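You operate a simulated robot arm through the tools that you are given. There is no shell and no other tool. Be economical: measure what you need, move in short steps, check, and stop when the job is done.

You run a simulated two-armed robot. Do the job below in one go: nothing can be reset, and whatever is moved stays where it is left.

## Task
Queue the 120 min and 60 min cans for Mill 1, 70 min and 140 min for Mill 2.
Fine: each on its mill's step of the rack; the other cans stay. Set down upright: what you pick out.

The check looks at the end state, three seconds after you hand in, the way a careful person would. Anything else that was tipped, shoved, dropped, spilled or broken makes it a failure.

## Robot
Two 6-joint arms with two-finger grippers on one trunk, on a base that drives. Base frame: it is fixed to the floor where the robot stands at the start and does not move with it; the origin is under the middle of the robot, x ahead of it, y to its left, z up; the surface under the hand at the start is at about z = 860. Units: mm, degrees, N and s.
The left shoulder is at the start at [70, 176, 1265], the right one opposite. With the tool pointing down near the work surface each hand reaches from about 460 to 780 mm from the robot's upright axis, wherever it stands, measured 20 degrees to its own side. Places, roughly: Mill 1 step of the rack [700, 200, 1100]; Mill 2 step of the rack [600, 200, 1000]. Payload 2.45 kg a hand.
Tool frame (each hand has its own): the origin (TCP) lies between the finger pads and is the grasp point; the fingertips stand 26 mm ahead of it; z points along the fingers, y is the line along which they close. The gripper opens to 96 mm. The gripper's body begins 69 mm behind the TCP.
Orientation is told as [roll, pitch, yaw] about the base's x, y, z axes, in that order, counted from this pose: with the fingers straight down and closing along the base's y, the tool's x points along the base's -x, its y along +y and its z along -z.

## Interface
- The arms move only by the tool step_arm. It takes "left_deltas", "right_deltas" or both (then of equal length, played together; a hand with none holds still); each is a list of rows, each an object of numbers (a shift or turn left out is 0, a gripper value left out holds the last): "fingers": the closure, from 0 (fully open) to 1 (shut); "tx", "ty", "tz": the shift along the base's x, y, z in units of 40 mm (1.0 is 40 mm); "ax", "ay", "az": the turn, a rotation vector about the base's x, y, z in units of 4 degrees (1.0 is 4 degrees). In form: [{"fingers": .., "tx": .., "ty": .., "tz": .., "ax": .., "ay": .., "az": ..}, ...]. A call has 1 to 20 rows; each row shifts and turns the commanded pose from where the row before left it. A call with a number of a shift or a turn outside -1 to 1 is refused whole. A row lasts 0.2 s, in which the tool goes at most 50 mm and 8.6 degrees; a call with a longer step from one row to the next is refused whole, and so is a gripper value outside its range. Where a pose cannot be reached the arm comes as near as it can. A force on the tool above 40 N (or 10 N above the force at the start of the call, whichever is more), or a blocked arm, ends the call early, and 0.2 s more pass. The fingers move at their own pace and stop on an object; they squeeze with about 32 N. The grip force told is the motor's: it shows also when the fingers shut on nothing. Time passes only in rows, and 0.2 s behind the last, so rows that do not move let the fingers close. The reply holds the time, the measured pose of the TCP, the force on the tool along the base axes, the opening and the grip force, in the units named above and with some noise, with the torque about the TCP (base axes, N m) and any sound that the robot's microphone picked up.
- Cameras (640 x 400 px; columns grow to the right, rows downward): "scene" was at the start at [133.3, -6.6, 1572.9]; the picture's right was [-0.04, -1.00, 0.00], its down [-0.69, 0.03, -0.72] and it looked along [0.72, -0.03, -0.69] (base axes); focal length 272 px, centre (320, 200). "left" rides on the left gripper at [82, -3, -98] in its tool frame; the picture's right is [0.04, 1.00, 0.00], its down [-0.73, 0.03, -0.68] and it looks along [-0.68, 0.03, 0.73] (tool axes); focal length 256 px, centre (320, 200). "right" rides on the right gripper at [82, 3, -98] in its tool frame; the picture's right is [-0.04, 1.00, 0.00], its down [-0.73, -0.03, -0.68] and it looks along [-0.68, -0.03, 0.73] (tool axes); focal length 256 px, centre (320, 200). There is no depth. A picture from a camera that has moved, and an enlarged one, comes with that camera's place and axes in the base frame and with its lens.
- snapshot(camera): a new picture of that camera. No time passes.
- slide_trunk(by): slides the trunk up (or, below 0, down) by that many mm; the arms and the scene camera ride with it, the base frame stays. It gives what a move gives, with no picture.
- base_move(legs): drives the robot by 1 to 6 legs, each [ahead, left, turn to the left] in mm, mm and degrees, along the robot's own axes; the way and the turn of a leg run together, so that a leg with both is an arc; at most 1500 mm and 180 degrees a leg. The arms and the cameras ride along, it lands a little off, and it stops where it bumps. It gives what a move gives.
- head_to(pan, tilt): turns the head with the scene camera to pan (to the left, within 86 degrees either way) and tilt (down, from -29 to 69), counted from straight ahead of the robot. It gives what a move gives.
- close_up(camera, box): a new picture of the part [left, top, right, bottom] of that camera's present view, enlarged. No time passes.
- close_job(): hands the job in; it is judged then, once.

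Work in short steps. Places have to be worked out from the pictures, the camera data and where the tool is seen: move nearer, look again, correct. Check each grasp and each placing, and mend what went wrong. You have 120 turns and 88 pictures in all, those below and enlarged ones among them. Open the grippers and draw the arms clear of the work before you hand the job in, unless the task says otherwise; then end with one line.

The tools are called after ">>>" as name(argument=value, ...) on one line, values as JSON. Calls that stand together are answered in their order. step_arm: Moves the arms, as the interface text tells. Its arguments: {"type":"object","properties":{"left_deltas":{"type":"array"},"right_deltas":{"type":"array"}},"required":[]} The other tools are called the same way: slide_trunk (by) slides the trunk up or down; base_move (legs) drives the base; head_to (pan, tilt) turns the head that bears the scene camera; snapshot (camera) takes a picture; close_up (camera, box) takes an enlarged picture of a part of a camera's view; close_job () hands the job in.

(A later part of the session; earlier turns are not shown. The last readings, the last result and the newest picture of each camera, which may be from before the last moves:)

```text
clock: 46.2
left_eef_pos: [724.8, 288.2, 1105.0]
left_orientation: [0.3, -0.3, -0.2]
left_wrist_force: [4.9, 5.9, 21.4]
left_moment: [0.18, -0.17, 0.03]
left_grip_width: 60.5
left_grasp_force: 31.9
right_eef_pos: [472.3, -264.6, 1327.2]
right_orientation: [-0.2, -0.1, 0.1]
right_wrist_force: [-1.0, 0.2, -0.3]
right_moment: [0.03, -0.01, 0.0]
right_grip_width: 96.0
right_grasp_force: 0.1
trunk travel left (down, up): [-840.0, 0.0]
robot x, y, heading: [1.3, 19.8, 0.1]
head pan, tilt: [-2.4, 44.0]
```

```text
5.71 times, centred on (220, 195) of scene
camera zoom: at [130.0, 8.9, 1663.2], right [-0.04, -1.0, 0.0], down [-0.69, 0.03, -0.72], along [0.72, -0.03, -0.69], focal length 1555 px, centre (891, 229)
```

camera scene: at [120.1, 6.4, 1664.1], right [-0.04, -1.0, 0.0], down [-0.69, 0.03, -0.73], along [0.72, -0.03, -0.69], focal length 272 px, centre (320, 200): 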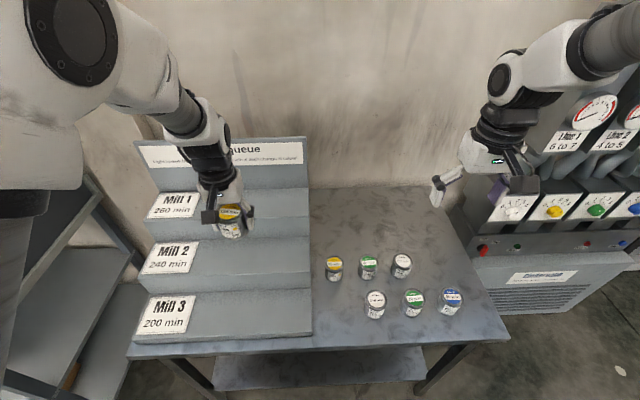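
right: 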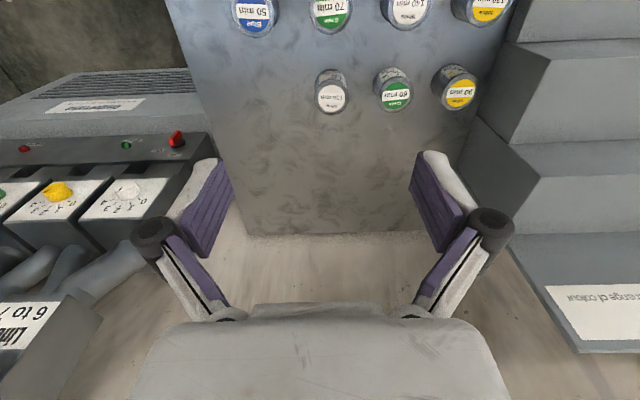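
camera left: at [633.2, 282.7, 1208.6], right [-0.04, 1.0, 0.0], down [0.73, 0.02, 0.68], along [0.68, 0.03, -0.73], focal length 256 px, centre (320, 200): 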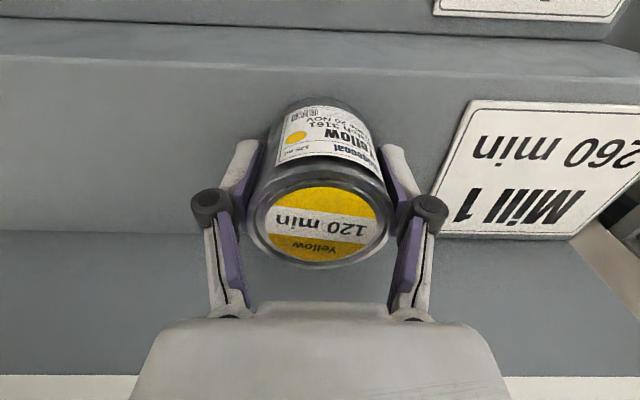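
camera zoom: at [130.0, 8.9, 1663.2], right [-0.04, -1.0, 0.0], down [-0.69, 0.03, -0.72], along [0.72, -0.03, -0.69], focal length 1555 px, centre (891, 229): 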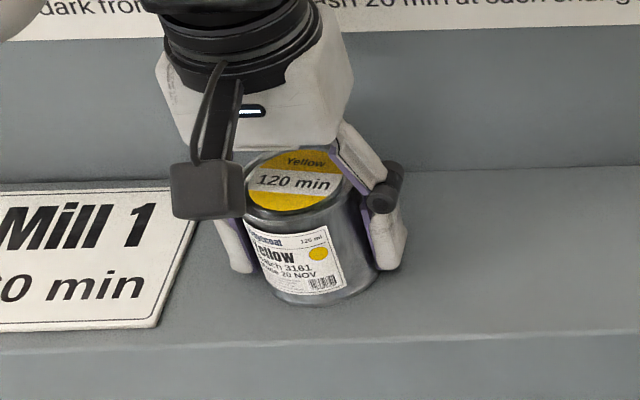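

Contact reached at TCP about 1108 (16–20 N up). I unload 4 mm, open, and rise straight.

>>> step_arm(left_deltas=[{"tz": 0.08}, {}, {"fingers": 0.25}, {"fingers": 0.1}, {}, {"tz": 0.3}, {"tz": 0.6}, {"tz": 0.8}, {"tz": 0.8}, {}])

>>> snapshot(camera="left")

>>> close_up(camera="scene", box=[120, 120, 320, 245])

```text
clock: 48.5
left_eef_pos: [726.9, 286.6, 1205.3]
left_orientation: [0.2, -0.1, -0.1]
left_wrist_force: [1.0, -0.9, 0.3]
left_moment: [0.0, 0.02, 0.01]
left_grip_width: 86.3
left_grasp_force: 0.2
right_eef_pos: [475.4, -264.8, 1324.7]
right_orientation: [-0.1, 0.1, 0.0]
right_wrist_force: [-0.5, 0.2, -0.3]
right_moment: [-0.01, 0.0, 0.0]
right_grip_width: 96.2
right_grasp_force: 0.0
trunk travel left (down, up): [-840.0, 0.0]
robot x, y, heading: [0.3, 14.3, 0.1]
head pan, tilt: [-2.4, 44.0]
```

```text
54 pictures are left
camera left: at [646.1, 283.5, 1301.0], right [-0.04, 1.0, 0.0], down [0.73, 0.02, 0.68], along [0.68, 0.03, -0.73], focal length 256 px, centre (320, 200)
```

left: 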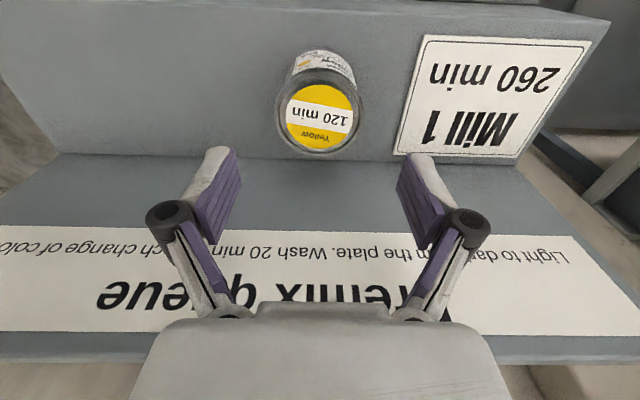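

```text
3.20 times, centred on (220, 182) of scene
camera zoom: at [133.4, 9.1, 1662.9], right [-0.04, -1.0, 0.0], down [-0.69, 0.03, -0.72], along [0.72, -0.03, -0.69], focal length 871 px, centre (640, 256)
```

zoom: 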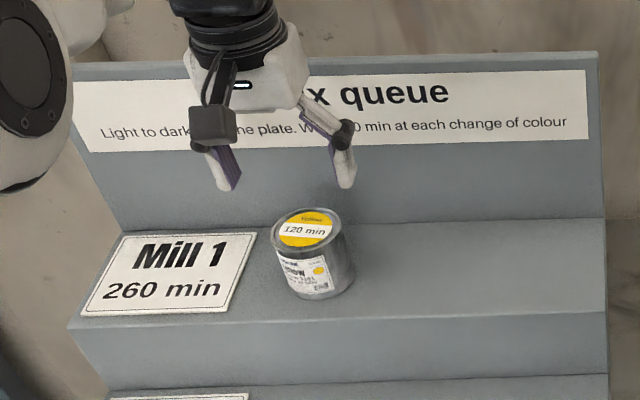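

The 120 stands upright next to the plate on Mill 1. Next is the 60 at about [600,−163]: I retract the hand, then drive back 57 and right 300.

>>> step_arm(left_deltas=[{"tz": 0.7, "tx": -0.2}, {"tx": -0.5, "ty": -0.6}, {"tx": -0.5, "ty": -0.8}, {"tx": -0.5, "ty": -0.8}, {"ty": -0.8}, {"ty": -0.7}, {}])

>>> base_move(legs=[[-57, 0, 0], [0, -300, 0]])

>>> step_arm(left_deltas=[{"tz": -1}, {"tz": -1}, {"tz": -1}, {"tz": -1}, {"tz": -1}, {}, {}])

>>> snapshot(camera="left")

>>> snapshot(camera="scene")

```text
clock: 50.0
left_eef_pos: [655.3, 139.8, 1234.2]
left_orientation: [0.3, -0.1, -0.2]
left_wrist_force: [1.0, -0.3, -0.3]
left_moment: [0.02, -0.02, 0.03]
left_grip_width: 86.3
left_grasp_force: 0.0
right_eef_pos: [474.7, -264.9, 1326.0]
right_orientation: [-0.1, 0.0, 0.0]
right_wrist_force: [-0.7, -0.4, 0.0]
right_moment: [-0.05, 0.0, 0.02]
right_grip_width: 95.9
right_grasp_force: 0.0
trunk travel left (down, up): [-840.0, 0.0]
robot x, y, heading: [0.8, 14.1, 0.0]
head pan, tilt: [-2.4, 44.0]
```

```text
clock: 52.7
left_eef_pos: [598.8, -169.6, 1234.5]
left_orientation: [0.1, 0.0, -0.9]
left_wrist_force: [0.5, -0.3, 0.1]
left_moment: [0.0, -0.02, -0.03]
left_grip_width: 86.4
left_grasp_force: 0.2
right_eef_pos: [411.1, -572.1, 1325.7]
right_orientation: [-0.2, 0.0, -0.6]
right_wrist_force: [0.5, 0.4, 0.6]
right_moment: [-0.03, -0.02, 0.01]
right_grip_width: 96.0
right_grasp_force: 0.0
trunk travel left (down, up): [-840.0, 0.0]
robot x, y, heading: [-59.6, -289.4, -0.9]
head pan, tilt: [-2.4, 44.0]
```

```text
clock: 54.3
left_eef_pos: [596.4, -171.9, 1031.8]
left_orientation: [0.3, -0.2, -0.8]
left_wrist_force: [-0.2, 0.1, 0.8]
left_moment: [-0.02, 0.04, 0.01]
left_grip_width: 86.5
left_grasp_force: 0.0
right_eef_pos: [411.5, -573.8, 1326.5]
right_orientation: [0.0, 0.0, -0.7]
right_wrist_force: [-0.5, -0.8, -0.6]
right_moment: [-0.01, 0.02, 0.02]
right_grip_width: 96.3
right_grasp_force: 0.0
trunk travel left (down, up): [-840.0, 0.0]
robot x, y, heading: [-59.3, -288.6, -0.5]
head pan, tilt: [-2.4, 44.0]
```

```text
52 pictures are left
camera left: at [516.4, -175.1, 1129.5], right [-0.03, 1.0, 0.01], down [0.73, 0.02, 0.68], along [0.68, 0.02, -0.73], focal length 256 px, centre (320, 200)
```

left: 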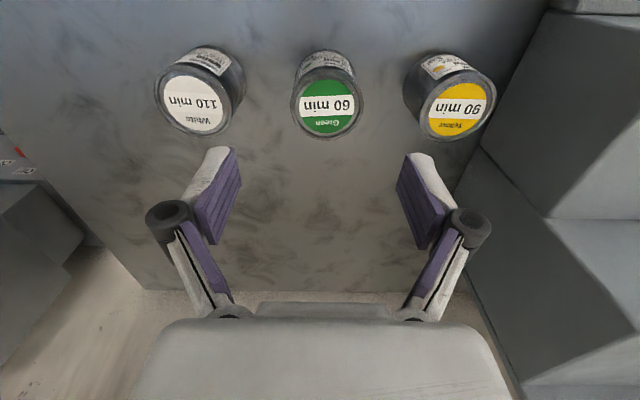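

```text
51 pictures are left
camera scene: at [73.3, -297.3, 1662.9], right [-0.05, -1.0, 0.0], down [-0.69, 0.04, -0.72], along [0.72, -0.04, -0.69], focal length 272 px, centre (320, 200)
```

scene: 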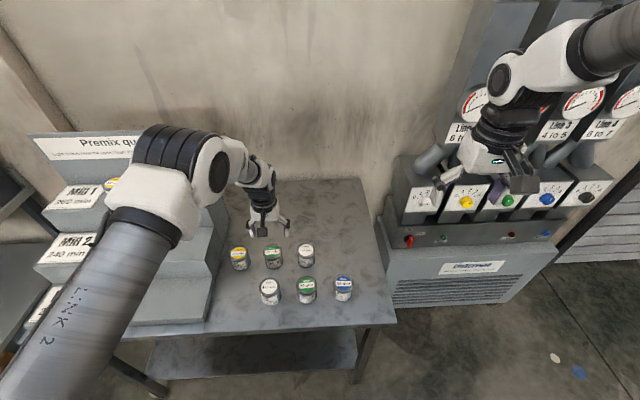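

The 60's lid centre works out at [605,−167]. I correct by +9, +5, descend to z about 892, close, then lift gently 12 mm.

>>> step_arm(left_deltas=[{"tx": 0.22, "ty": 0.13}, {"tz": -0.8}, {"tz": -0.8}, {"tz": -0.8}, {"tz": -0.6}, {"tz": -0.45}, {}, {"fingers": 1}, {}, {}, {}, {"tz": 0.1}, {"tz": 0.1}, {"tz": 0.1}, {}])

>>> snapshot(camera="left")

```text
clock: 57.5
left_eef_pos: [608.4, -165.3, 908.2]
left_orientation: [0.4, -0.1, -0.9]
left_wrist_force: [1.4, -0.4, -2.2]
left_moment: [-0.02, 0.01, -0.01]
left_grip_width: 60.6
left_grasp_force: 31.7
right_eef_pos: [413.1, -574.8, 1324.9]
right_orientation: [-0.1, 0.1, -0.6]
right_wrist_force: [-0.8, 0.1, 0.1]
right_moment: [0.01, 0.01, 0.03]
right_grip_width: 96.1
right_grasp_force: 0.1
trunk travel left (down, up): [-840.0, 0.0]
robot x, y, heading: [-61.7, -287.6, -0.7]
head pan, tilt: [-2.4, 44.0]
```

```text
50 pictures are left
camera left: at [526.9, -168.1, 1004.4], right [-0.03, 1.0, 0.0], down [0.73, 0.02, 0.68], along [0.68, 0.02, -0.73], focal length 256 px, centre (320, 200)
```

left: 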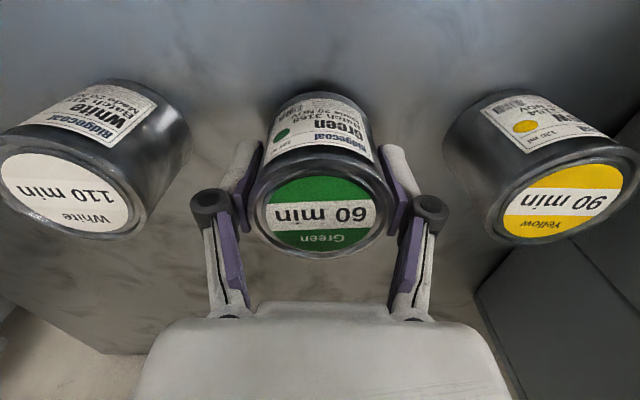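

Held (−2.2 N). I lift gently to about 1225 and drive home: left 300, ahead 57.

>>> step_arm(left_deltas=[{"tz": 0.15}, {"tz": 0.3}, {"tz": 0.4}, {"tz": 0.5}, {"tz": 0.5}, {"tz": 0.5}, {"tz": 0.5}, {"tz": 0.5}, {"tz": 0.5}, {"tz": 0.5}, {"tz": 0.5}, {"tz": 0.5}, {"tz": 0.5}, {"tz": 0.5}, {"tz": 0.5}, {"tz": 0.5}, {"tz": 0.4}, {"tz": 0.2}, {}])

>>> base_move(legs=[[0, 300, 0.6], [57, 0, 0]])

>>> snapshot(camera="left")

```text
clock: 61.5
left_eef_pos: [608.0, -166.2, 1224.6]
left_orientation: [0.3, -0.2, -0.8]
left_wrist_force: [0.2, 0.2, -2.6]
left_moment: [-0.01, 0.01, 0.04]
left_grip_width: 60.7
left_grasp_force: 32.1
right_eef_pos: [413.9, -574.9, 1324.9]
right_orientation: [-0.1, 0.0, -0.6]
right_wrist_force: [0.5, 0.2, -0.1]
right_moment: [0.0, 0.04, -0.02]
right_grip_width: 96.0
right_grasp_force: 0.2
trunk travel left (down, up): [-840.0, 0.0]
robot x, y, heading: [-61.3, -289.3, -0.5]
head pan, tilt: [-2.4, 44.0]
```

```text
clock: 64.0
left_eef_pos: [655.1, 130.7, 1232.0]
left_orientation: [0.4, -0.6, -0.4]
left_wrist_force: [-1.3, -0.8, -0.2]
left_moment: [0.03, -0.1, 0.01]
left_grip_width: 60.7
left_grasp_force: 32.5
right_eef_pos: [462.4, -280.5, 1329.2]
right_orientation: [0.0, -0.5, 0.0]
right_wrist_force: [-1.1, -0.2, -0.2]
right_moment: [0.02, -0.14, 0.0]
right_grip_width: 96.0
right_grasp_force: 0.1
trunk travel left (down, up): [-840.0, 0.0]
robot x, y, heading: [-1.0, -0.1, -0.1]
head pan, tilt: [-2.4, 44.0]
```

```text
49 pictures are left
camera left: at [572.6, 127.5, 1328.1], right [-0.03, 1.0, 0.01], down [0.73, 0.02, 0.69], along [0.69, 0.03, -0.73], focal length 256 px, centre (320, 200)
```

left: 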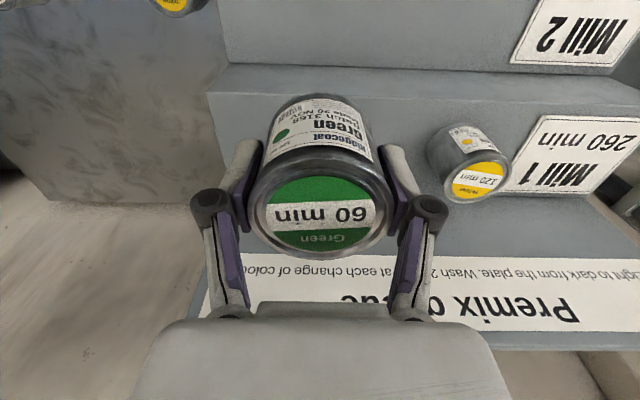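

Still held. I move to about [726,175], let the sway settle, and go down to just above the tread (TCP about 1122).

>>> step_arm(left_deltas=[{"tx": 0.3, "ty": 0.2}, {"tx": 0.5, "ty": 0.4}, {"tx": 0.5, "ty": 0.4}, {"tx": 0.28, "ty": 0.1}, {}, {"tz": -0.4}, {"tz": -0.5}, {"tz": -0.5}, {"tz": -0.5}, {"tz": -0.5}, {"tz": -0.15}, {}])

>>> snapshot(camera="left")

>>> close_up(camera="scene", box=[140, 120, 340, 245])

```text
clock: 66.6
left_eef_pos: [725.9, 175.8, 1124.4]
left_orientation: [0.3, -0.1, -0.3]
left_wrist_force: [-1.3, 1.1, -1.7]
left_moment: [-0.01, -0.06, 0.04]
left_grip_width: 60.3
left_grasp_force: 32.3
right_eef_pos: [472.1, -279.3, 1327.6]
right_orientation: [0.0, 0.0, -0.1]
right_wrist_force: [-0.9, -0.1, -0.2]
right_moment: [-0.04, -0.02, 0.0]
right_grip_width: 95.8
right_grasp_force: 0.2
trunk travel left (down, up): [-840.0, 0.0]
robot x, y, heading: [-7.3, 1.5, -0.2]
head pan, tilt: [-2.4, 44.0]
```

```text
48 pictures are left
camera left: at [645.3, 172.3, 1220.6], right [-0.03, 1.0, 0.01], down [0.73, 0.02, 0.68], along [0.68, 0.03, -0.73], focal length 256 px, centre (320, 200)
```

left: 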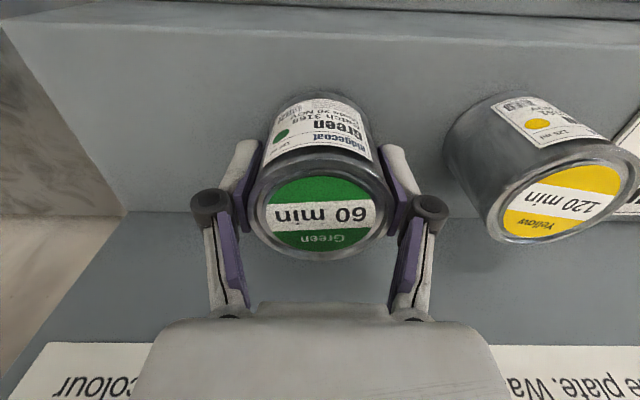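

```text
3.20 times, centred on (240, 182) of scene
camera zoom: at [131.3, -4.7, 1662.9], right [-0.04, -1.0, 0.0], down [-0.69, 0.03, -0.72], along [0.72, -0.03, -0.69], focal length 871 px, centre (576, 256)
```

zoom: 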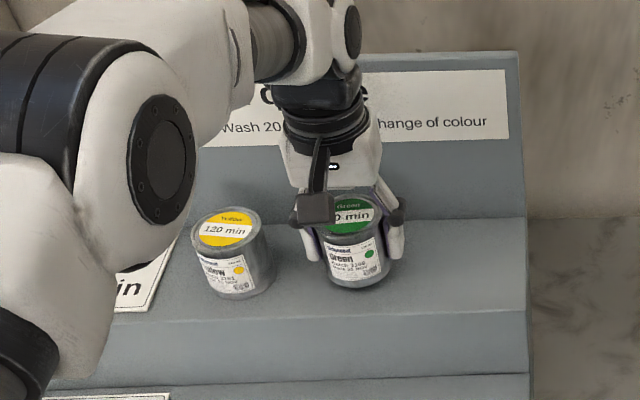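

Aligned beside the yellow with ample gap. I creep down in 2–3 mm steps towards touch.

>>> step_arm(left_deltas=[{"tz": -0.06}, {"tz": -0.06}, {"tz": -0.06}, {}])

>>> step_arm(left_deltas=[{"tz": -0.06}, {"tz": -0.06}, {}])

```text
clock: 67.6
left_eef_pos: [727.8, 176.2, 1115.6]
left_orientation: [0.4, -0.1, -0.3]
left_wrist_force: [0.4, 0.1, -1.4]
left_moment: [0.0, 0.03, -0.01]
left_grip_width: 60.4
left_grasp_force: 31.5
right_eef_pos: [473.7, -278.8, 1325.5]
right_orientation: [-0.1, 0.0, -0.1]
right_wrist_force: [0.9, 0.5, 1.3]
right_moment: [0.02, 0.0, 0.0]
right_grip_width: 96.1
right_grasp_force: 0.1
trunk travel left (down, up): [-840.0, 0.0]
robot x, y, heading: [-3.2, 2.6, 0.1]
head pan, tilt: [-2.4, 44.0]
```

```text
clock: 68.4
left_eef_pos: [726.1, 174.5, 1112.4]
left_orientation: [0.3, -0.2, -0.3]
left_wrist_force: [1.2, -0.5, 6.3]
left_moment: [-0.05, 0.18, -0.01]
left_grip_width: 60.8
left_grasp_force: 32.0
right_eef_pos: [473.6, -280.3, 1325.8]
right_orientation: [0.0, 0.0, 0.0]
right_wrist_force: [-0.2, 0.5, 0.7]
right_moment: [-0.03, -0.01, 0.0]
right_grip_width: 95.9
right_grasp_force: 0.0
trunk travel left (down, up): [-840.0, 0.0]
robot x, y, heading: [-1.6, 1.5, -0.1]
head pan, tilt: [-2.4, 44.0]
```

Touched (+6 N) at TCP about 1112. I release and rise.

>>> step_arm(left_deltas=[{"tz": 0.02}, {"fingers": 0.25}, {"fingers": 0.1}, {}, {"tz": 0.3}, {"tz": 0.6}, {"tz": 0.8}, {"tz": 0.8}, {"tz": 0.5}, {}])

>>> close_up(camera="scene", box=[140, 120, 340, 245])

```text
clock: 70.6
left_eef_pos: [725.8, 176.4, 1231.1]
left_orientation: [0.3, 0.0, -0.3]
left_wrist_force: [-0.1, 0.2, 0.0]
left_moment: [0.0, 0.02, -0.01]
left_grip_width: 86.2
left_grasp_force: 0.0
right_eef_pos: [473.0, -278.5, 1326.0]
right_orientation: [-0.1, 0.0, -0.2]
right_wrist_force: [0.6, 0.5, -0.3]
right_moment: [-0.02, 0.01, 0.02]
right_grip_width: 96.0
right_grasp_force: 0.0
trunk travel left (down, up): [-840.0, 0.0]
robot x, y, heading: [-2.0, 4.0, 0.0]
head pan, tilt: [-2.4, 44.0]
```

```text
3.20 times, centred on (240, 182) of scene
camera zoom: at [132.1, -4.5, 1662.8], right [-0.04, -1.0, 0.0], down [-0.69, 0.03, -0.72], along [0.72, -0.03, -0.69], focal length 871 px, centre (576, 256)
```

zoom: 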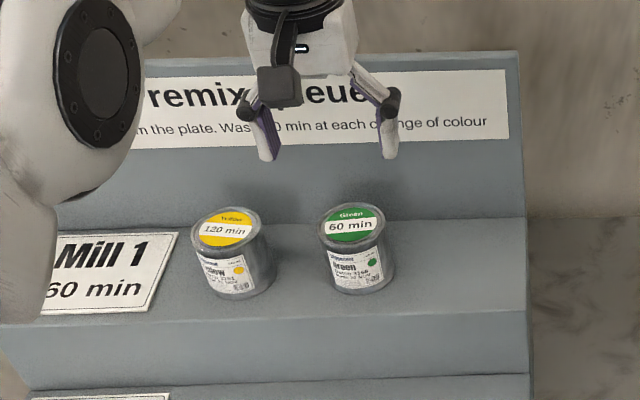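

Both Mill 1 cans stand well. Next the white 140 at about [478,−164]: retract, then drive back and right, and descend to look.

>>> step_arm(left_deltas=[{"tx": -0.6}, {"tx": -0.8}, {"tx": -0.8}, {"tx": -0.8, "ty": -0.4}, {"tx": -0.8, "ty": -0.4}, {"tx": -0.8, "ty": -0.2}, {}])

>>> base_move(legs=[[-57, 0, 0], [0, -300, 0.3]])

>>> step_arm(left_deltas=[{"tz": -1}, {"tz": -1}, {"tz": -1}, {"tz": -1}, {"tz": -1}, {}, {}])

>>> snapshot(camera="left")

```text
clock: 72.2
left_eef_pos: [541.3, 138.6, 1231.8]
left_orientation: [-0.4, 0.1, 0.2]
left_wrist_force: [0.2, -1.0, 0.7]
left_moment: [-0.01, 0.01, -0.01]
left_grip_width: 86.2
left_grasp_force: 0.0
right_eef_pos: [473.3, -277.4, 1325.6]
right_orientation: [-0.1, 0.0, -0.2]
right_wrist_force: [0.2, 0.4, 0.4]
right_moment: [-0.02, 0.02, -0.03]
right_grip_width: 95.9
right_grasp_force: 0.1
trunk travel left (down, up): [-840.0, 0.0]
robot x, y, heading: [-1.5, 2.0, -0.1]
head pan, tilt: [-2.4, 44.0]
```

```text
clock: 74.8
left_eef_pos: [484.1, -149.2, 1234.5]
left_orientation: [-0.5, -0.1, 0.8]
left_wrist_force: [0.2, 0.9, 0.2]
left_moment: [-0.01, -0.01, 0.0]
left_grip_width: 86.5
left_grasp_force: 0.2
right_eef_pos: [419.4, -568.1, 1327.6]
right_orientation: [-0.2, 0.0, 0.5]
right_wrist_force: [-0.1, -0.1, -0.1]
right_moment: [-0.03, 0.0, 0.0]
right_grip_width: 96.1
right_grasp_force: 0.1
trunk travel left (down, up): [-840.0, 0.0]
robot x, y, heading: [-59.0, -294.6, 0.3]
head pan, tilt: [-2.4, 44.0]
```

```text
clock: 76.4
left_eef_pos: [486.2, -151.0, 1033.6]
left_orientation: [-0.3, -0.1, 0.7]
left_wrist_force: [1.2, -0.3, 0.4]
left_moment: [0.01, -0.01, 0.02]
left_grip_width: 86.2
left_grasp_force: 0.1
right_eef_pos: [418.6, -569.5, 1325.3]
right_orientation: [-0.1, 0.0, 0.6]
right_wrist_force: [0.6, -0.4, 0.7]
right_moment: [-0.03, -0.03, 0.01]
right_grip_width: 96.0
right_grasp_force: 0.1
trunk travel left (down, up): [-840.0, 0.0]
robot x, y, heading: [-57.3, -295.2, 0.6]
head pan, tilt: [-2.4, 44.0]
```

```text
45 pictures are left
camera left: at [403.7, -154.2, 1129.7], right [-0.05, 1.0, -0.01], down [0.73, 0.04, 0.68], along [0.68, 0.03, -0.73], focal length 256 px, centre (320, 200)
```

left: 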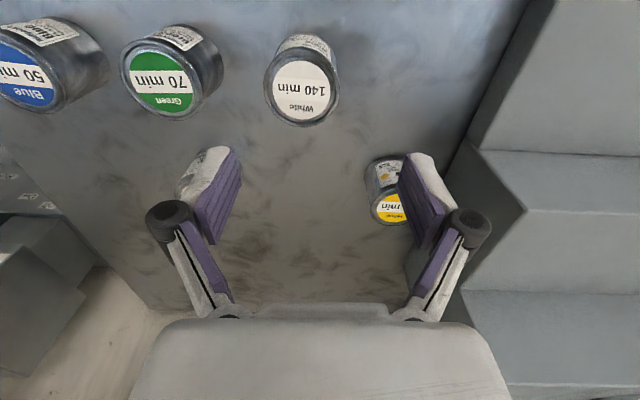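

The 140's lid centre comes out at [480,−166]. I correct −6, −15, descend to z about 893, grip and lift 12 mm.

>>> step_arm(left_deltas=[{"tx": -0.15, "ty": -0.38}, {"tz": -0.8}, {"tz": -0.8}, {"tz": -0.8}, {"tz": -0.6}, {"tz": -0.5}, {}, {"fingers": 1}, {}, {}, {}, {"tz": 0.1}, {"tz": 0.1}, {"tz": 0.1}, {}])

>>> snapshot(camera="left")

```text
clock: 79.6
left_eef_pos: [480.2, -166.9, 907.0]
left_orientation: [-0.4, 0.1, 0.7]
left_wrist_force: [-0.4, 0.5, -1.5]
left_moment: [-0.01, 0.01, 0.0]
left_grip_width: 61.1
left_grasp_force: 32.3
right_eef_pos: [419.4, -570.5, 1325.6]
right_orientation: [0.0, 0.0, 0.5]
right_wrist_force: [0.2, 0.1, 0.2]
right_moment: [0.01, -0.02, 0.01]
right_grip_width: 95.9
right_grasp_force: 0.0
trunk travel left (down, up): [-840.0, 0.0]
robot x, y, heading: [-59.3, -292.7, 0.4]
head pan, tilt: [-2.4, 44.0]
```

```text
44 pictures are left
camera left: at [399.0, -170.2, 1002.7], right [-0.05, 1.0, -0.01], down [0.73, 0.04, 0.68], along [0.68, 0.03, -0.73], focal length 256 px, centre (320, 200)
```

left: 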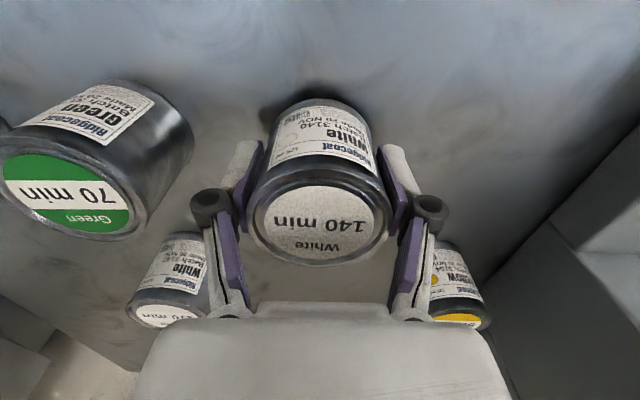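

Held. I lift to about 1170 and drive home.

>>> step_arm(left_deltas=[{"tz": 0.15}, {"tz": 0.3}, {"tz": 0.4}, {"tz": 0.5}, {"tz": 0.5}, {"tz": 0.5}, {"tz": 0.5}, {"tz": 0.5}, {"tz": 0.5}, {"tz": 0.5}, {"tz": 0.5}, {"tz": 0.5}, {"tz": 0.5}, {"tz": 0.4}, {"tz": 0.2}, {}])

>>> base_move(legs=[[0, 300, -0.5], [57, 0, 0]])

>>> snapshot(camera="left")

```text
clock: 83.0
left_eef_pos: [471.0, -162.0, 1142.9]
left_orientation: [-1.7, 2.9, 1.9]
left_wrist_force: [0.1, -0.3, -2.7]
left_moment: [0.0, 0.03, 0.01]
left_grip_width: 60.9
left_grasp_force: 32.2
right_eef_pos: [418.7, -569.5, 1325.7]
right_orientation: [-0.2, 0.0, 0.5]
right_wrist_force: [0.7, 0.3, 0.0]
right_moment: [-0.01, -0.02, 0.0]
right_grip_width: 96.2
right_grasp_force: 0.0
trunk travel left (down, up): [-840.0, 0.0]
robot x, y, heading: [-56.4, -295.0, 0.7]
head pan, tilt: [-2.4, 44.0]
```

```text
clock: 85.7
left_eef_pos: [528.7, 132.4, 1165.0]
left_orientation: [-2.1, 0.4, 1.3]
left_wrist_force: [-1.1, 0.2, -1.4]
left_moment: [0.01, -0.08, 0.02]
left_grip_width: 60.7
left_grasp_force: 31.3
right_eef_pos: [462.7, -274.0, 1330.1]
right_orientation: [-0.1, -0.5, -0.4]
right_wrist_force: [-1.4, 0.2, 1.1]
right_moment: [0.01, -0.09, -0.03]
right_grip_width: 96.1
right_grasp_force: 0.0
trunk travel left (down, up): [-840.0, 0.0]
robot x, y, heading: [1.3, 9.8, -0.4]
head pan, tilt: [-2.4, 44.0]
```

```text
43 pictures are left
camera left: at [449.1, 130.7, 1263.6], right [-0.06, 1.0, -0.03], down [0.74, 0.07, 0.67], along [0.67, 0.02, -0.74], focal length 256 px, centre (320, 200)
```

left: 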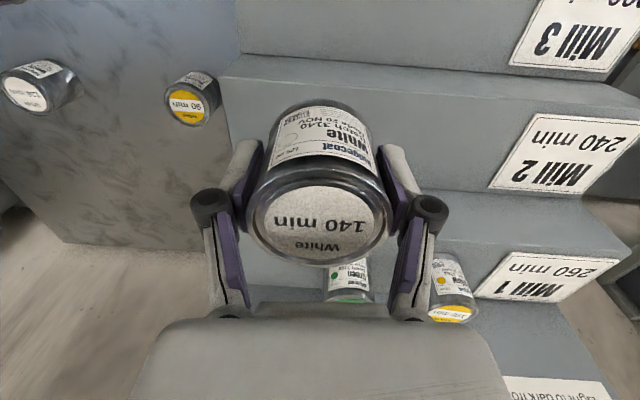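

Held, though that pose was near the arm's inner limit. Mill 2's tread works out at about x 545–672, z about 980. I move over [607,285].

>>> step_arm(left_deltas=[{"tx": 0.3, "ty": 0.3}, {"tx": 0.4, "ty": 0.5}, {"tx": 0.4, "ty": 0.5}, {"tx": 0.3, "ty": 0.5}, {"tx": 0.3, "ty": 0.5}, {"ty": 0.5}, {"ty": 0.5}, {"ty": 0.4}, {"ty": 0.2}, {}, {}])

>>> snapshot(camera="left")

>>> snapshot(camera="scene")

```text
clock: 88.0
left_eef_pos: [606.4, 289.6, 1162.9]
left_orientation: [-2.0, 0.7, 1.3]
left_wrist_force: [0.1, 1.0, -1.8]
left_moment: [-0.03, 0.01, 0.01]
left_grip_width: 61.0
left_grasp_force: 32.3
right_eef_pos: [472.4, -274.0, 1325.8]
right_orientation: [-0.2, -0.1, -0.4]
right_wrist_force: [-0.2, 0.0, -0.9]
right_moment: [0.05, -0.03, 0.02]
right_grip_width: 96.1
right_grasp_force: 0.0
trunk travel left (down, up): [-840.0, 0.0]
robot x, y, heading: [1.5, 8.6, -0.2]
head pan, tilt: [-2.4, 44.0]
```

```text
42 pictures are left
camera left: at [526.4, 287.7, 1261.3], right [-0.06, 1.0, -0.03], down [0.74, 0.07, 0.67], along [0.67, 0.02, -0.74], focal length 256 px, centre (320, 200)
```

left: 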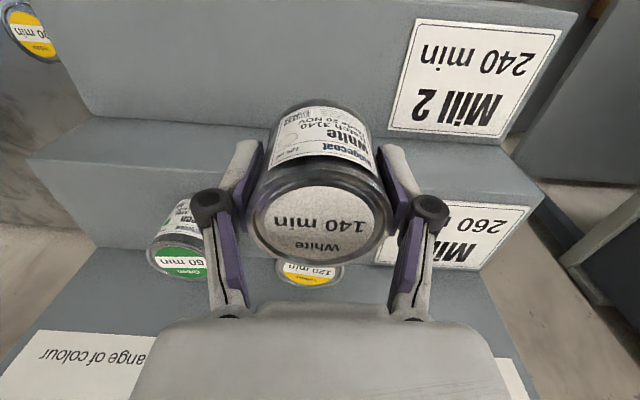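

```text
41 pictures are left
camera scene: at [132.2, 1.8, 1662.9], right [-0.05, -1.0, 0.0], down [-0.69, 0.03, -0.72], along [0.72, -0.04, -0.69], focal length 272 px, centre (320, 200)
```

scene: 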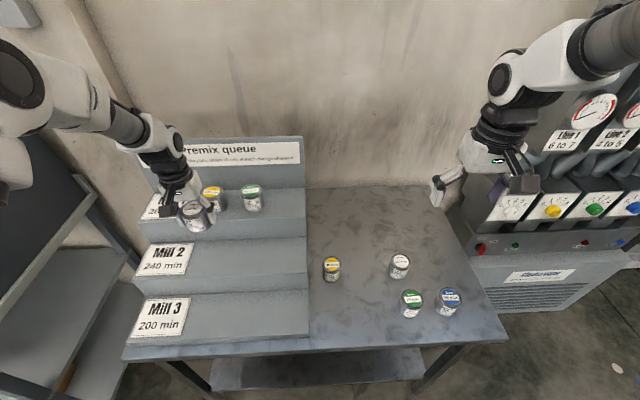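

x 606 is centred on the tread (547–673). I undo the small wrist tilt and descend to about 1035.

>>> step_arm(left_deltas=[{"ax": 0.2, "ay": -0.07, "az": -0.07}, {"ax": 0.2, "ay": -0.07, "az": -0.07, "ty": -0.1}, {"tz": -0.4}, {"tz": -0.5}, {"tz": -0.5}, {"tz": -0.5}, {"tz": -0.5}, {"tz": -0.5}, {"tz": -0.3}, {}])

>>> snapshot(camera="left")

>>> close_up(camera="scene", box=[120, 160, 320, 285])

```text
clock: 90.2
left_eef_pos: [605.8, 287.0, 1033.5]
left_orientation: [-0.4, 0.2, 0.7]
left_wrist_force: [0.8, -0.4, -1.9]
left_moment: [0.01, 0.01, -0.01]
left_grip_width: 60.7
left_grasp_force: 31.9
right_eef_pos: [472.6, -275.0, 1326.3]
right_orientation: [-0.2, 0.0, -0.4]
right_wrist_force: [0.2, -0.3, -0.2]
right_moment: [0.02, 0.0, -0.04]
right_grip_width: 96.2
right_grasp_force: 0.0
trunk travel left (down, up): [-840.0, 0.0]
robot x, y, heading: [-6.6, 10.6, -0.6]
head pan, tilt: [-2.4, 44.0]
```

```text
40 pictures are left
camera left: at [525.5, 282.7, 1130.1], right [-0.05, 1.0, -0.01], down [0.73, 0.04, 0.68], along [0.68, 0.03, -0.74], focal length 256 px, centre (320, 200)
```

left: 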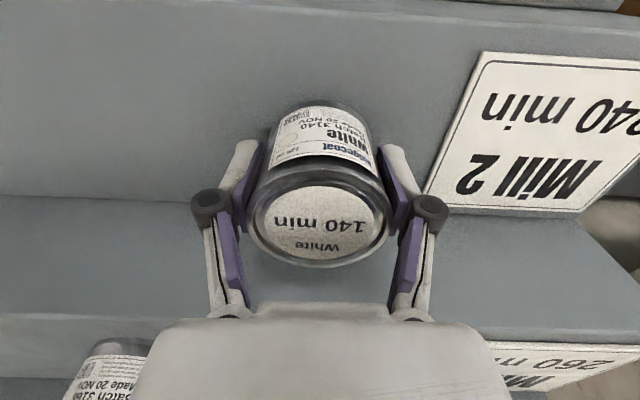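

```text
3.20 times, centred on (220, 222) of scene
camera zoom: at [132.1, 1.9, 1662.9], right [-0.05, -1.0, 0.0], down [-0.69, 0.03, -0.72], along [0.72, -0.04, -0.69], focal length 871 px, centre (640, 128)
```

zoom: 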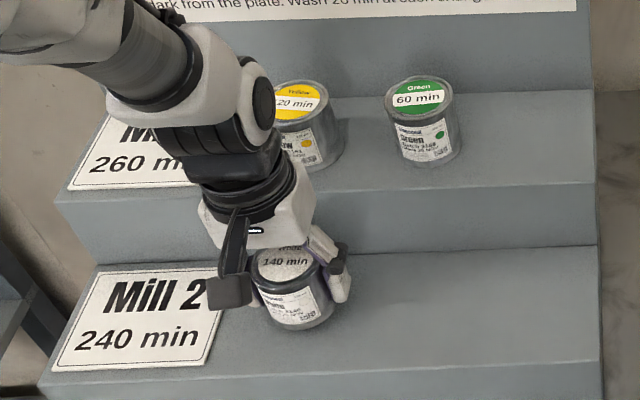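

Over the tread beside the Mill 2 plate. I creep down.

>>> step_arm(left_deltas=[{"tz": -0.1}, {"tz": -0.1}, {"tz": -0.06}, {}])

>>> step_arm(left_deltas=[{"tz": -0.06}, {"tz": -0.06}, {}])

>>> step_arm(left_deltas=[{"tz": -0.06}, {"tz": -0.06}, {}])

```text
clock: 91.2
left_eef_pos: [605.3, 286.7, 1022.2]
left_orientation: [-0.4, 0.2, 0.8]
left_wrist_force: [-1.1, 0.5, -2.9]
left_moment: [0.03, 0.01, -0.02]
left_grip_width: 60.8
left_grasp_force: 31.9
right_eef_pos: [472.7, -274.4, 1326.5]
right_orientation: [0.0, -0.1, -0.3]
right_wrist_force: [-1.0, 0.0, -0.1]
right_moment: [0.0, 0.0, 0.03]
right_grip_width: 96.1
right_grasp_force: 0.0
trunk travel left (down, up): [-840.0, 0.0]
robot x, y, heading: [1.0, 11.2, -0.5]
head pan, tilt: [-2.4, 44.0]
```

```text
clock: 92.0
left_eef_pos: [605.2, 286.9, 1019.2]
left_orientation: [-0.4, 0.0, 0.8]
left_wrist_force: [0.7, 2.4, 9.1]
left_moment: [0.26, -0.26, 0.02]
left_grip_width: 60.8
left_grasp_force: 32.0
right_eef_pos: [472.2, -274.1, 1326.2]
right_orientation: [-0.1, -0.2, -0.4]
right_wrist_force: [0.0, 0.9, -0.8]
right_moment: [0.02, 0.0, 0.0]
right_grip_width: 96.0
right_grasp_force: 0.1
trunk travel left (down, up): [-840.0, 0.0]
robot x, y, heading: [-2.9, 10.7, -0.5]
head pan, tilt: [-2.4, 44.0]
```

```text
clock: 92.8
left_eef_pos: [603.9, 283.7, 1015.5]
left_orientation: [-0.4, 0.0, 0.8]
left_wrist_force: [4.5, 8.9, 22.9]
left_moment: [0.27, -0.16, -0.03]
left_grip_width: 60.9
left_grasp_force: 32.1
right_eef_pos: [469.7, -273.7, 1326.5]
right_orientation: [-0.1, -0.1, -0.4]
right_wrist_force: [0.8, -1.0, -0.5]
right_moment: [-0.03, -0.01, 0.0]
right_grip_width: 96.1
right_grasp_force: 0.1
trunk travel left (down, up): [-840.0, 0.0]
robot x, y, heading: [-0.9, 5.9, -0.6]
head pan, tilt: [-2.4, 44.0]
```

The can is seated (+23 N). I unload 5 mm, release and rise to about 1140.

>>> step_arm(left_deltas=[{"tz": 0.12}, {}, {"fingers": 0.25}, {"fingers": 0.1}, {}, {"tz": 0.3}, {"tz": 0.6}, {"tz": 0.8}, {"tz": 0.8}, {"tz": 0.6}, {}])

>>> close_up(camera="scene", box=[120, 160, 320, 285])

```text
clock: 95.2
left_eef_pos: [605.0, 285.8, 1144.5]
left_orientation: [-0.5, 0.2, 0.7]
left_wrist_force: [0.9, -0.7, 0.4]
left_moment: [0.03, 0.01, 0.01]
left_grip_width: 86.3
left_grasp_force: 0.1
right_eef_pos: [471.0, -273.4, 1326.4]
right_orientation: [0.0, 0.0, -0.5]
right_wrist_force: [-0.3, 0.2, 0.0]
right_moment: [0.05, 0.02, -0.03]
right_grip_width: 95.9
right_grasp_force: 0.0
trunk travel left (down, up): [-840.0, 0.0]
robot x, y, heading: [-0.3, 11.7, -0.5]
head pan, tilt: [-2.4, 44.0]
```

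```text
3.20 times, centred on (220, 222) of scene
camera zoom: at [132.5, 1.7, 1662.8], right [-0.05, -1.0, 0.0], down [-0.69, 0.03, -0.72], along [0.72, -0.04, -0.69], focal length 871 px, centre (640, 128)
```

zoom: 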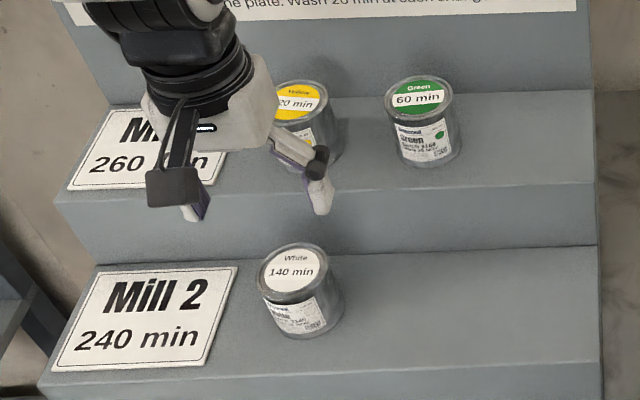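

140 stands by the Mill 2 plate. Last one, the green 70 at about [479,−275]: retract to [565,95], then drive back 86 and right 370.

>>> step_arm(left_deltas=[{"tz": 0.8, "tx": -0.2}, {"tz": 0.8, "tx": -0.2, "ty": -0.3}, {"ty": -0.8, "tx": -0.2}, {"ty": -0.8, "tx": -0.2}, {"ty": -0.8, "tx": -0.2}, {"ty": -0.8}, {"ty": -0.8}, {"ty": -0.45}, {}])

>>> base_move(legs=[[-86, 0, 0], [0, -370, 0.5]])

>>> step_arm(left_deltas=[{"tz": -1}, {"tz": -1}, {"tz": -1}, {"tz": -1}, {"tz": -0.4}, {}, {}])

>>> snapshot(camera="left")

>>> snapshot(camera="scene")

```text
clock: 97.2
left_eef_pos: [573.8, 111.4, 1215.2]
left_orientation: [-3.7, 0.4, 3.6]
left_wrist_force: [-0.3, -1.2, 0.9]
left_moment: [0.02, -0.02, 0.01]
left_grip_width: 86.2
left_grasp_force: 0.1
right_eef_pos: [472.3, -274.4, 1326.4]
right_orientation: [-0.1, 0.0, -0.4]
right_wrist_force: [0.4, 0.0, -0.2]
right_moment: [0.01, 0.02, 0.01]
right_grip_width: 95.9
right_grasp_force: 0.0
trunk travel left (down, up): [-840.0, 0.0]
robot x, y, heading: [-1.2, 5.8, -0.6]
head pan, tilt: [-2.4, 44.0]
```

```text
clock: 100.3
left_eef_pos: [485.0, -246.4, 1214.9]
left_orientation: [-3.7, 0.5, 3.8]
left_wrist_force: [-0.2, -0.2, 0.1]
left_moment: [-0.03, 0.01, 0.01]
left_grip_width: 86.2
left_grasp_force: 0.1
right_eef_pos: [386.3, -633.2, 1326.5]
right_orientation: [-0.1, -0.1, -0.2]
right_wrist_force: [-0.2, 0.9, 0.4]
right_moment: [-0.02, 0.03, 0.01]
right_grip_width: 96.3
right_grasp_force: 0.0
trunk travel left (down, up): [-840.0, 0.0]
robot x, y, heading: [-92.8, -358.3, -0.4]
head pan, tilt: [-2.4, 44.0]
```

```text
clock: 101.9
left_eef_pos: [483.8, -248.6, 1037.8]
left_orientation: [-3.6, 0.4, 3.8]
left_wrist_force: [-0.4, -0.3, -0.5]
left_moment: [0.02, -0.03, 0.04]
left_grip_width: 86.6
left_grasp_force: 0.0
right_eef_pos: [384.7, -635.3, 1326.6]
right_orientation: [-0.1, 0.0, -0.1]
right_wrist_force: [-0.4, 0.8, -0.4]
right_moment: [0.02, 0.01, -0.02]
right_grip_width: 95.9
right_grasp_force: 0.2
trunk travel left (down, up): [-840.0, 0.0]
robot x, y, heading: [-85.8, -356.5, 0.0]
head pan, tilt: [-2.4, 44.0]
```

```text
37 pictures are left
camera left: at [402.9, -250.7, 1136.0], right [-0.11, 0.99, -0.06], down [0.73, 0.12, 0.67], along [0.67, 0.02, -0.74], focal length 256 px, centre (320, 200)
```

left: 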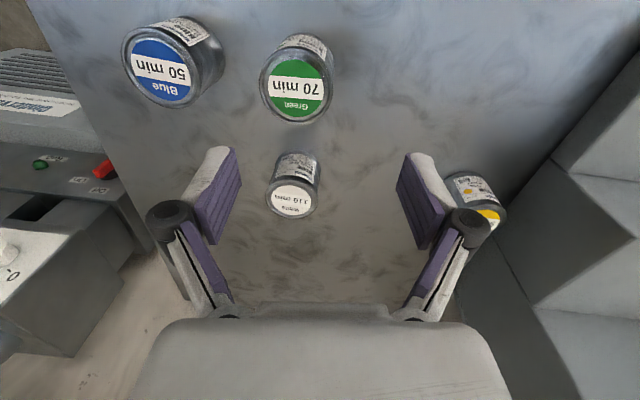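

```text
36 pictures are left
camera scene: at [43.4, -360.7, 1662.9], right [-0.04, -1.0, 0.0], down [-0.69, 0.03, -0.72], along [0.72, -0.03, -0.69], focal length 272 px, centre (320, 200)
```

scene: 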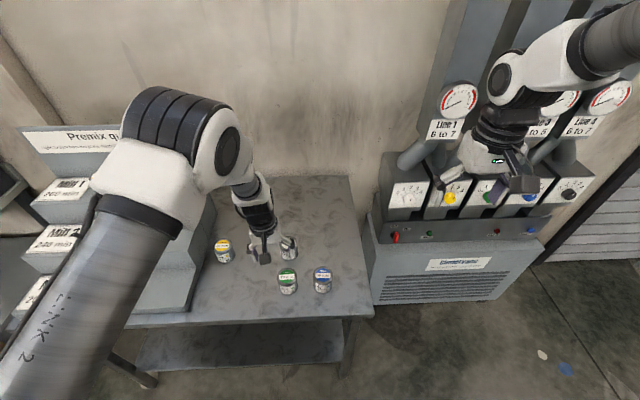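

The 70's lid centre is about [478,−276]. I straighten the wrist (3.6° roll and yaw) and move over it at z about 965, then check.

>>> step_arm(left_deltas=[{"ax": 0.3, "az": -0.3, "ty": -0.2, "tz": -0.3}, {"ax": 0.3, "az": -0.3, "ty": -0.2, "tz": -0.5}, {"ax": 0.27, "ay": -0.1, "az": -0.3, "ty": -0.28, "tx": -0.13, "tz": -0.5}, {"tz": -0.5}, {}, {}])

>>> snapshot(camera="left")

```text
clock: 103.3
left_eef_pos: [476.6, -276.4, 967.6]
left_orientation: [-0.2, -0.1, 0.3]
left_wrist_force: [1.0, -0.1, 0.2]
left_moment: [0.0, -0.02, -0.02]
left_grip_width: 86.2
left_grasp_force: 0.0
right_eef_pos: [385.4, -634.7, 1327.1]
right_orientation: [-0.1, 0.0, 0.0]
right_wrist_force: [0.9, 0.4, 0.0]
right_moment: [0.0, 0.0, 0.01]
right_grip_width: 96.0
right_grasp_force: 0.0
trunk travel left (down, up): [-840.0, 0.0]
robot x, y, heading: [-88.0, -354.0, -0.4]
head pan, tilt: [-2.4, 44.0]
```

```text
35 pictures are left
camera left: at [396.7, -279.3, 1063.9], right [-0.04, 1.0, 0.0], down [0.73, 0.03, 0.68], along [0.68, 0.03, -0.73], focal length 256 px, centre (320, 200)
```

left: 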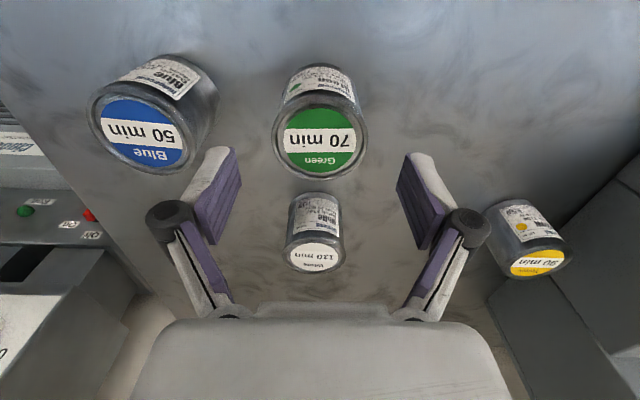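

Well aligned (lid at [481,−276]). Descend 74 mm, grip, lift 12 mm.

>>> step_arm(left_deltas=[{"tx": 0.1, "tz": -0.5}, {"tz": -0.5}, {"tz": -0.5}, {"tz": -0.35}, {}, {"fingers": 1}, {}, {}, {}, {"tz": 0.1}, {"tz": 0.1}, {"tz": 0.1}, {}])

>>> snapshot(camera="left")

```text
clock: 106.1
left_eef_pos: [483.5, -275.7, 903.8]
left_orientation: [-0.2, -0.1, 0.1]
left_wrist_force: [1.1, 0.1, -1.1]
left_moment: [0.03, -0.03, 0.01]
left_grip_width: 61.1
left_grasp_force: 32.0
right_eef_pos: [385.2, -635.2, 1326.0]
right_orientation: [-0.1, 0.0, -0.1]
right_wrist_force: [0.3, 0.7, -0.1]
right_moment: [0.01, 0.02, 0.0]
right_grip_width: 95.9
right_grasp_force: 0.1
trunk travel left (down, up): [-840.0, 0.0]
robot x, y, heading: [-89.2, -355.2, 0.0]
head pan, tilt: [-2.4, 44.0]
```

```text
34 pictures are left
camera left: at [403.1, -278.9, 1000.9], right [-0.04, 1.0, 0.0], down [0.73, 0.03, 0.68], along [0.68, 0.03, -0.73], focal length 256 px, centre (320, 200)
```

left: 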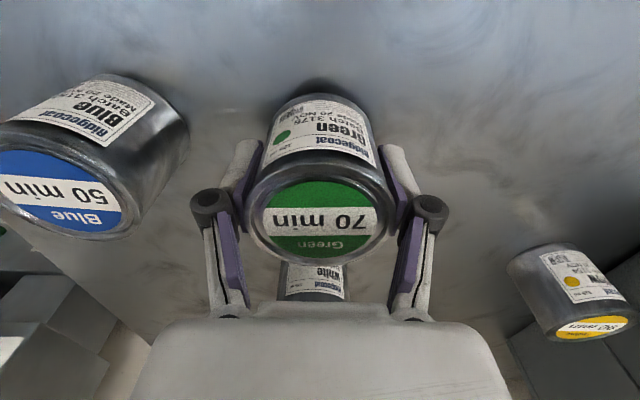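

Held. I lift to about 1130, moving 40 mm ahead once clear to stay within reach, and check the pose before driving.

>>> step_arm(left_deltas=[{"tz": 0.15}, {"tz": 0.3}, {"tz": 0.4}, {"tz": 0.5}, {"tz": 0.5}, {"tz": 0.5}, {"tz": 0.5}, {"tz": 0.5, "tx": 0.2}, {"tz": 0.5, "tx": 0.3}, {"tz": 0.5, "tx": 0.3}, {"tz": 0.5, "tx": 0.2}, {"tz": 0.4}, {"tz": 0.3}, {"tz": 0.15}, {}])

>>> snapshot(camera="left")

```text
clock: 109.3
left_eef_pos: [523.7, -273.6, 1132.5]
left_orientation: [-0.2, -0.1, 0.1]
left_wrist_force: [-0.8, 0.8, -1.6]
left_moment: [0.02, -0.01, 0.01]
left_grip_width: 60.8
left_grasp_force: 31.5
right_eef_pos: [384.6, -635.0, 1327.1]
right_orientation: [-0.1, 0.0, 0.0]
right_wrist_force: [-0.3, -0.3, -0.3]
right_moment: [0.02, 0.01, 0.01]
right_grip_width: 96.2
right_grasp_force: 0.1
trunk travel left (down, up): [-840.0, 0.0]
robot x, y, heading: [-91.1, -357.0, -0.0]
head pan, tilt: [-2.4, 44.0]
```

```text
33 pictures are left
camera left: at [442.5, -276.8, 1228.7], right [-0.04, 1.0, 0.0], down [0.73, 0.03, 0.68], along [0.68, 0.03, -0.73], focal length 256 px, centre (320, 200)
```

left: 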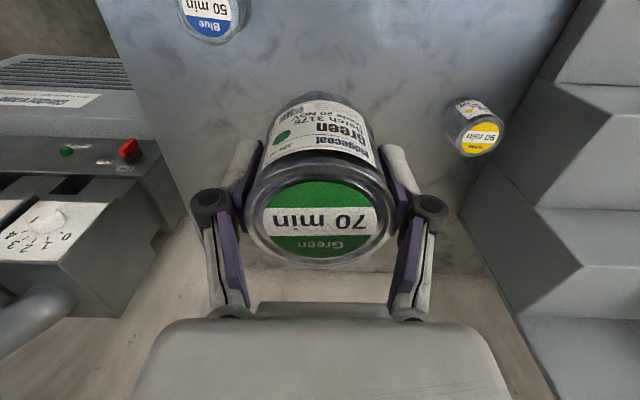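

Secure. Driving home: left 370, ahead 80.

>>> base_move(legs=[[0, 370, 0], [80, 0, 0]])

>>> step_arm(left_deltas=[{"ty": 0.1}, {}, {}])

>>> snapshot(camera="left")

```text
clock: 112.3
left_eef_pos: [596.7, 103.5, 1135.8]
left_orientation: [-0.1, -0.3, 0.3]
left_wrist_force: [-1.0, 0.0, -1.5]
left_moment: [-0.02, -0.05, -0.02]
left_grip_width: 60.7
left_grasp_force: 31.5
right_eef_pos: [458.1, -257.5, 1329.7]
right_orientation: [-0.2, -0.4, 0.0]
right_wrist_force: [-0.8, 0.0, 0.1]
right_moment: [-0.01, -0.05, 0.02]
right_grip_width: 96.1
right_grasp_force: 0.0
trunk travel left (down, up): [-840.0, 0.0]
robot x, y, heading: [-10.2, 21.8, -0.2]
head pan, tilt: [-2.4, 44.0]
```

```text
clock: 113.1
left_eef_pos: [605.6, 107.9, 1130.4]
left_orientation: [-0.2, 0.0, 0.4]
left_wrist_force: [0.7, 0.0, -1.7]
left_moment: [-0.01, 0.02, -0.04]
left_grip_width: 60.7
left_grasp_force: 31.8
right_eef_pos: [466.0, -257.3, 1325.0]
right_orientation: [-0.1, 0.1, 0.0]
right_wrist_force: [0.0, 0.0, 0.1]
right_moment: [-0.02, 0.03, 0.0]
right_grip_width: 96.2
right_grasp_force: 0.1
trunk travel left (down, up): [-840.0, 0.0]
robot x, y, heading: [-10.8, 23.4, -0.1]
head pan, tilt: [-2.4, 44.0]
```

```text
32 pictures are left
camera left: at [524.3, 104.4, 1228.5], right [-0.04, 1.0, 0.0], down [0.73, 0.03, 0.68], along [0.68, 0.03, -0.73], focal length 256 px, centre (320, 200)
```

left: 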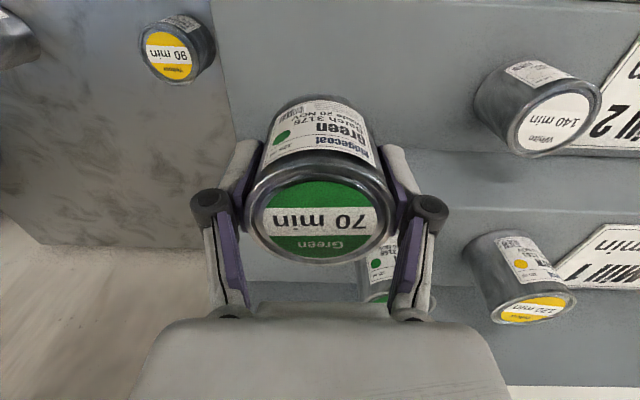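

Now shift to y 173 and descend to about 1030.

>>> step_arm(left_deltas=[{"ty": 0.3}, {"ty": 0.5}, {"ty": 0.5}, {"ty": 0.33}, {}, {"tz": -0.4}, {"tz": -0.5}, {"tz": -0.5}, {"tz": -0.5}, {"tz": -0.4}, {"tz": -0.2}, {}])

>>> close_up(camera="scene", box=[120, 160, 320, 285])

```text
clock: 115.7
left_eef_pos: [601.7, 173.8, 1030.8]
left_orientation: [-0.2, -0.1, 0.3]
left_wrist_force: [0.3, 0.8, -1.4]
left_moment: [0.02, 0.02, 0.03]
left_grip_width: 60.6
left_grasp_force: 31.2
right_eef_pos: [464.7, -257.3, 1325.5]
right_orientation: [-0.1, 0.0, 0.1]
right_wrist_force: [0.0, 0.1, -0.1]
right_moment: [0.04, 0.02, 0.01]
right_grip_width: 96.1
right_grasp_force: 0.0
trunk travel left (down, up): [-840.0, 0.0]
robot x, y, heading: [-7.8, 22.7, -0.1]
head pan, tilt: [-2.4, 44.0]
```

```text
3.20 times, centred on (220, 222) of scene
camera zoom: at [123.1, 15.9, 1662.9], right [-0.04, -1.0, 0.0], down [-0.69, 0.03, -0.72], along [0.72, -0.03, -0.69], focal length 871 px, centre (640, 128)
```

zoom: 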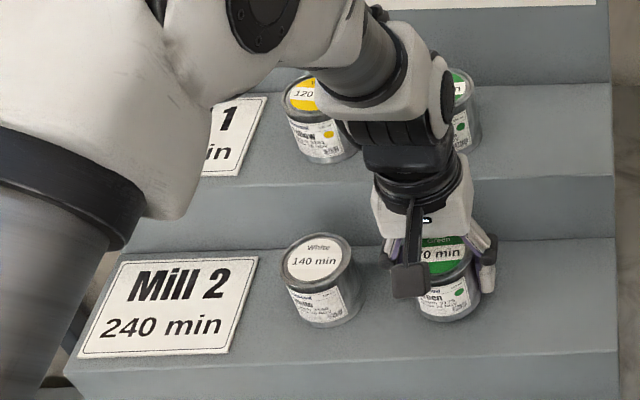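

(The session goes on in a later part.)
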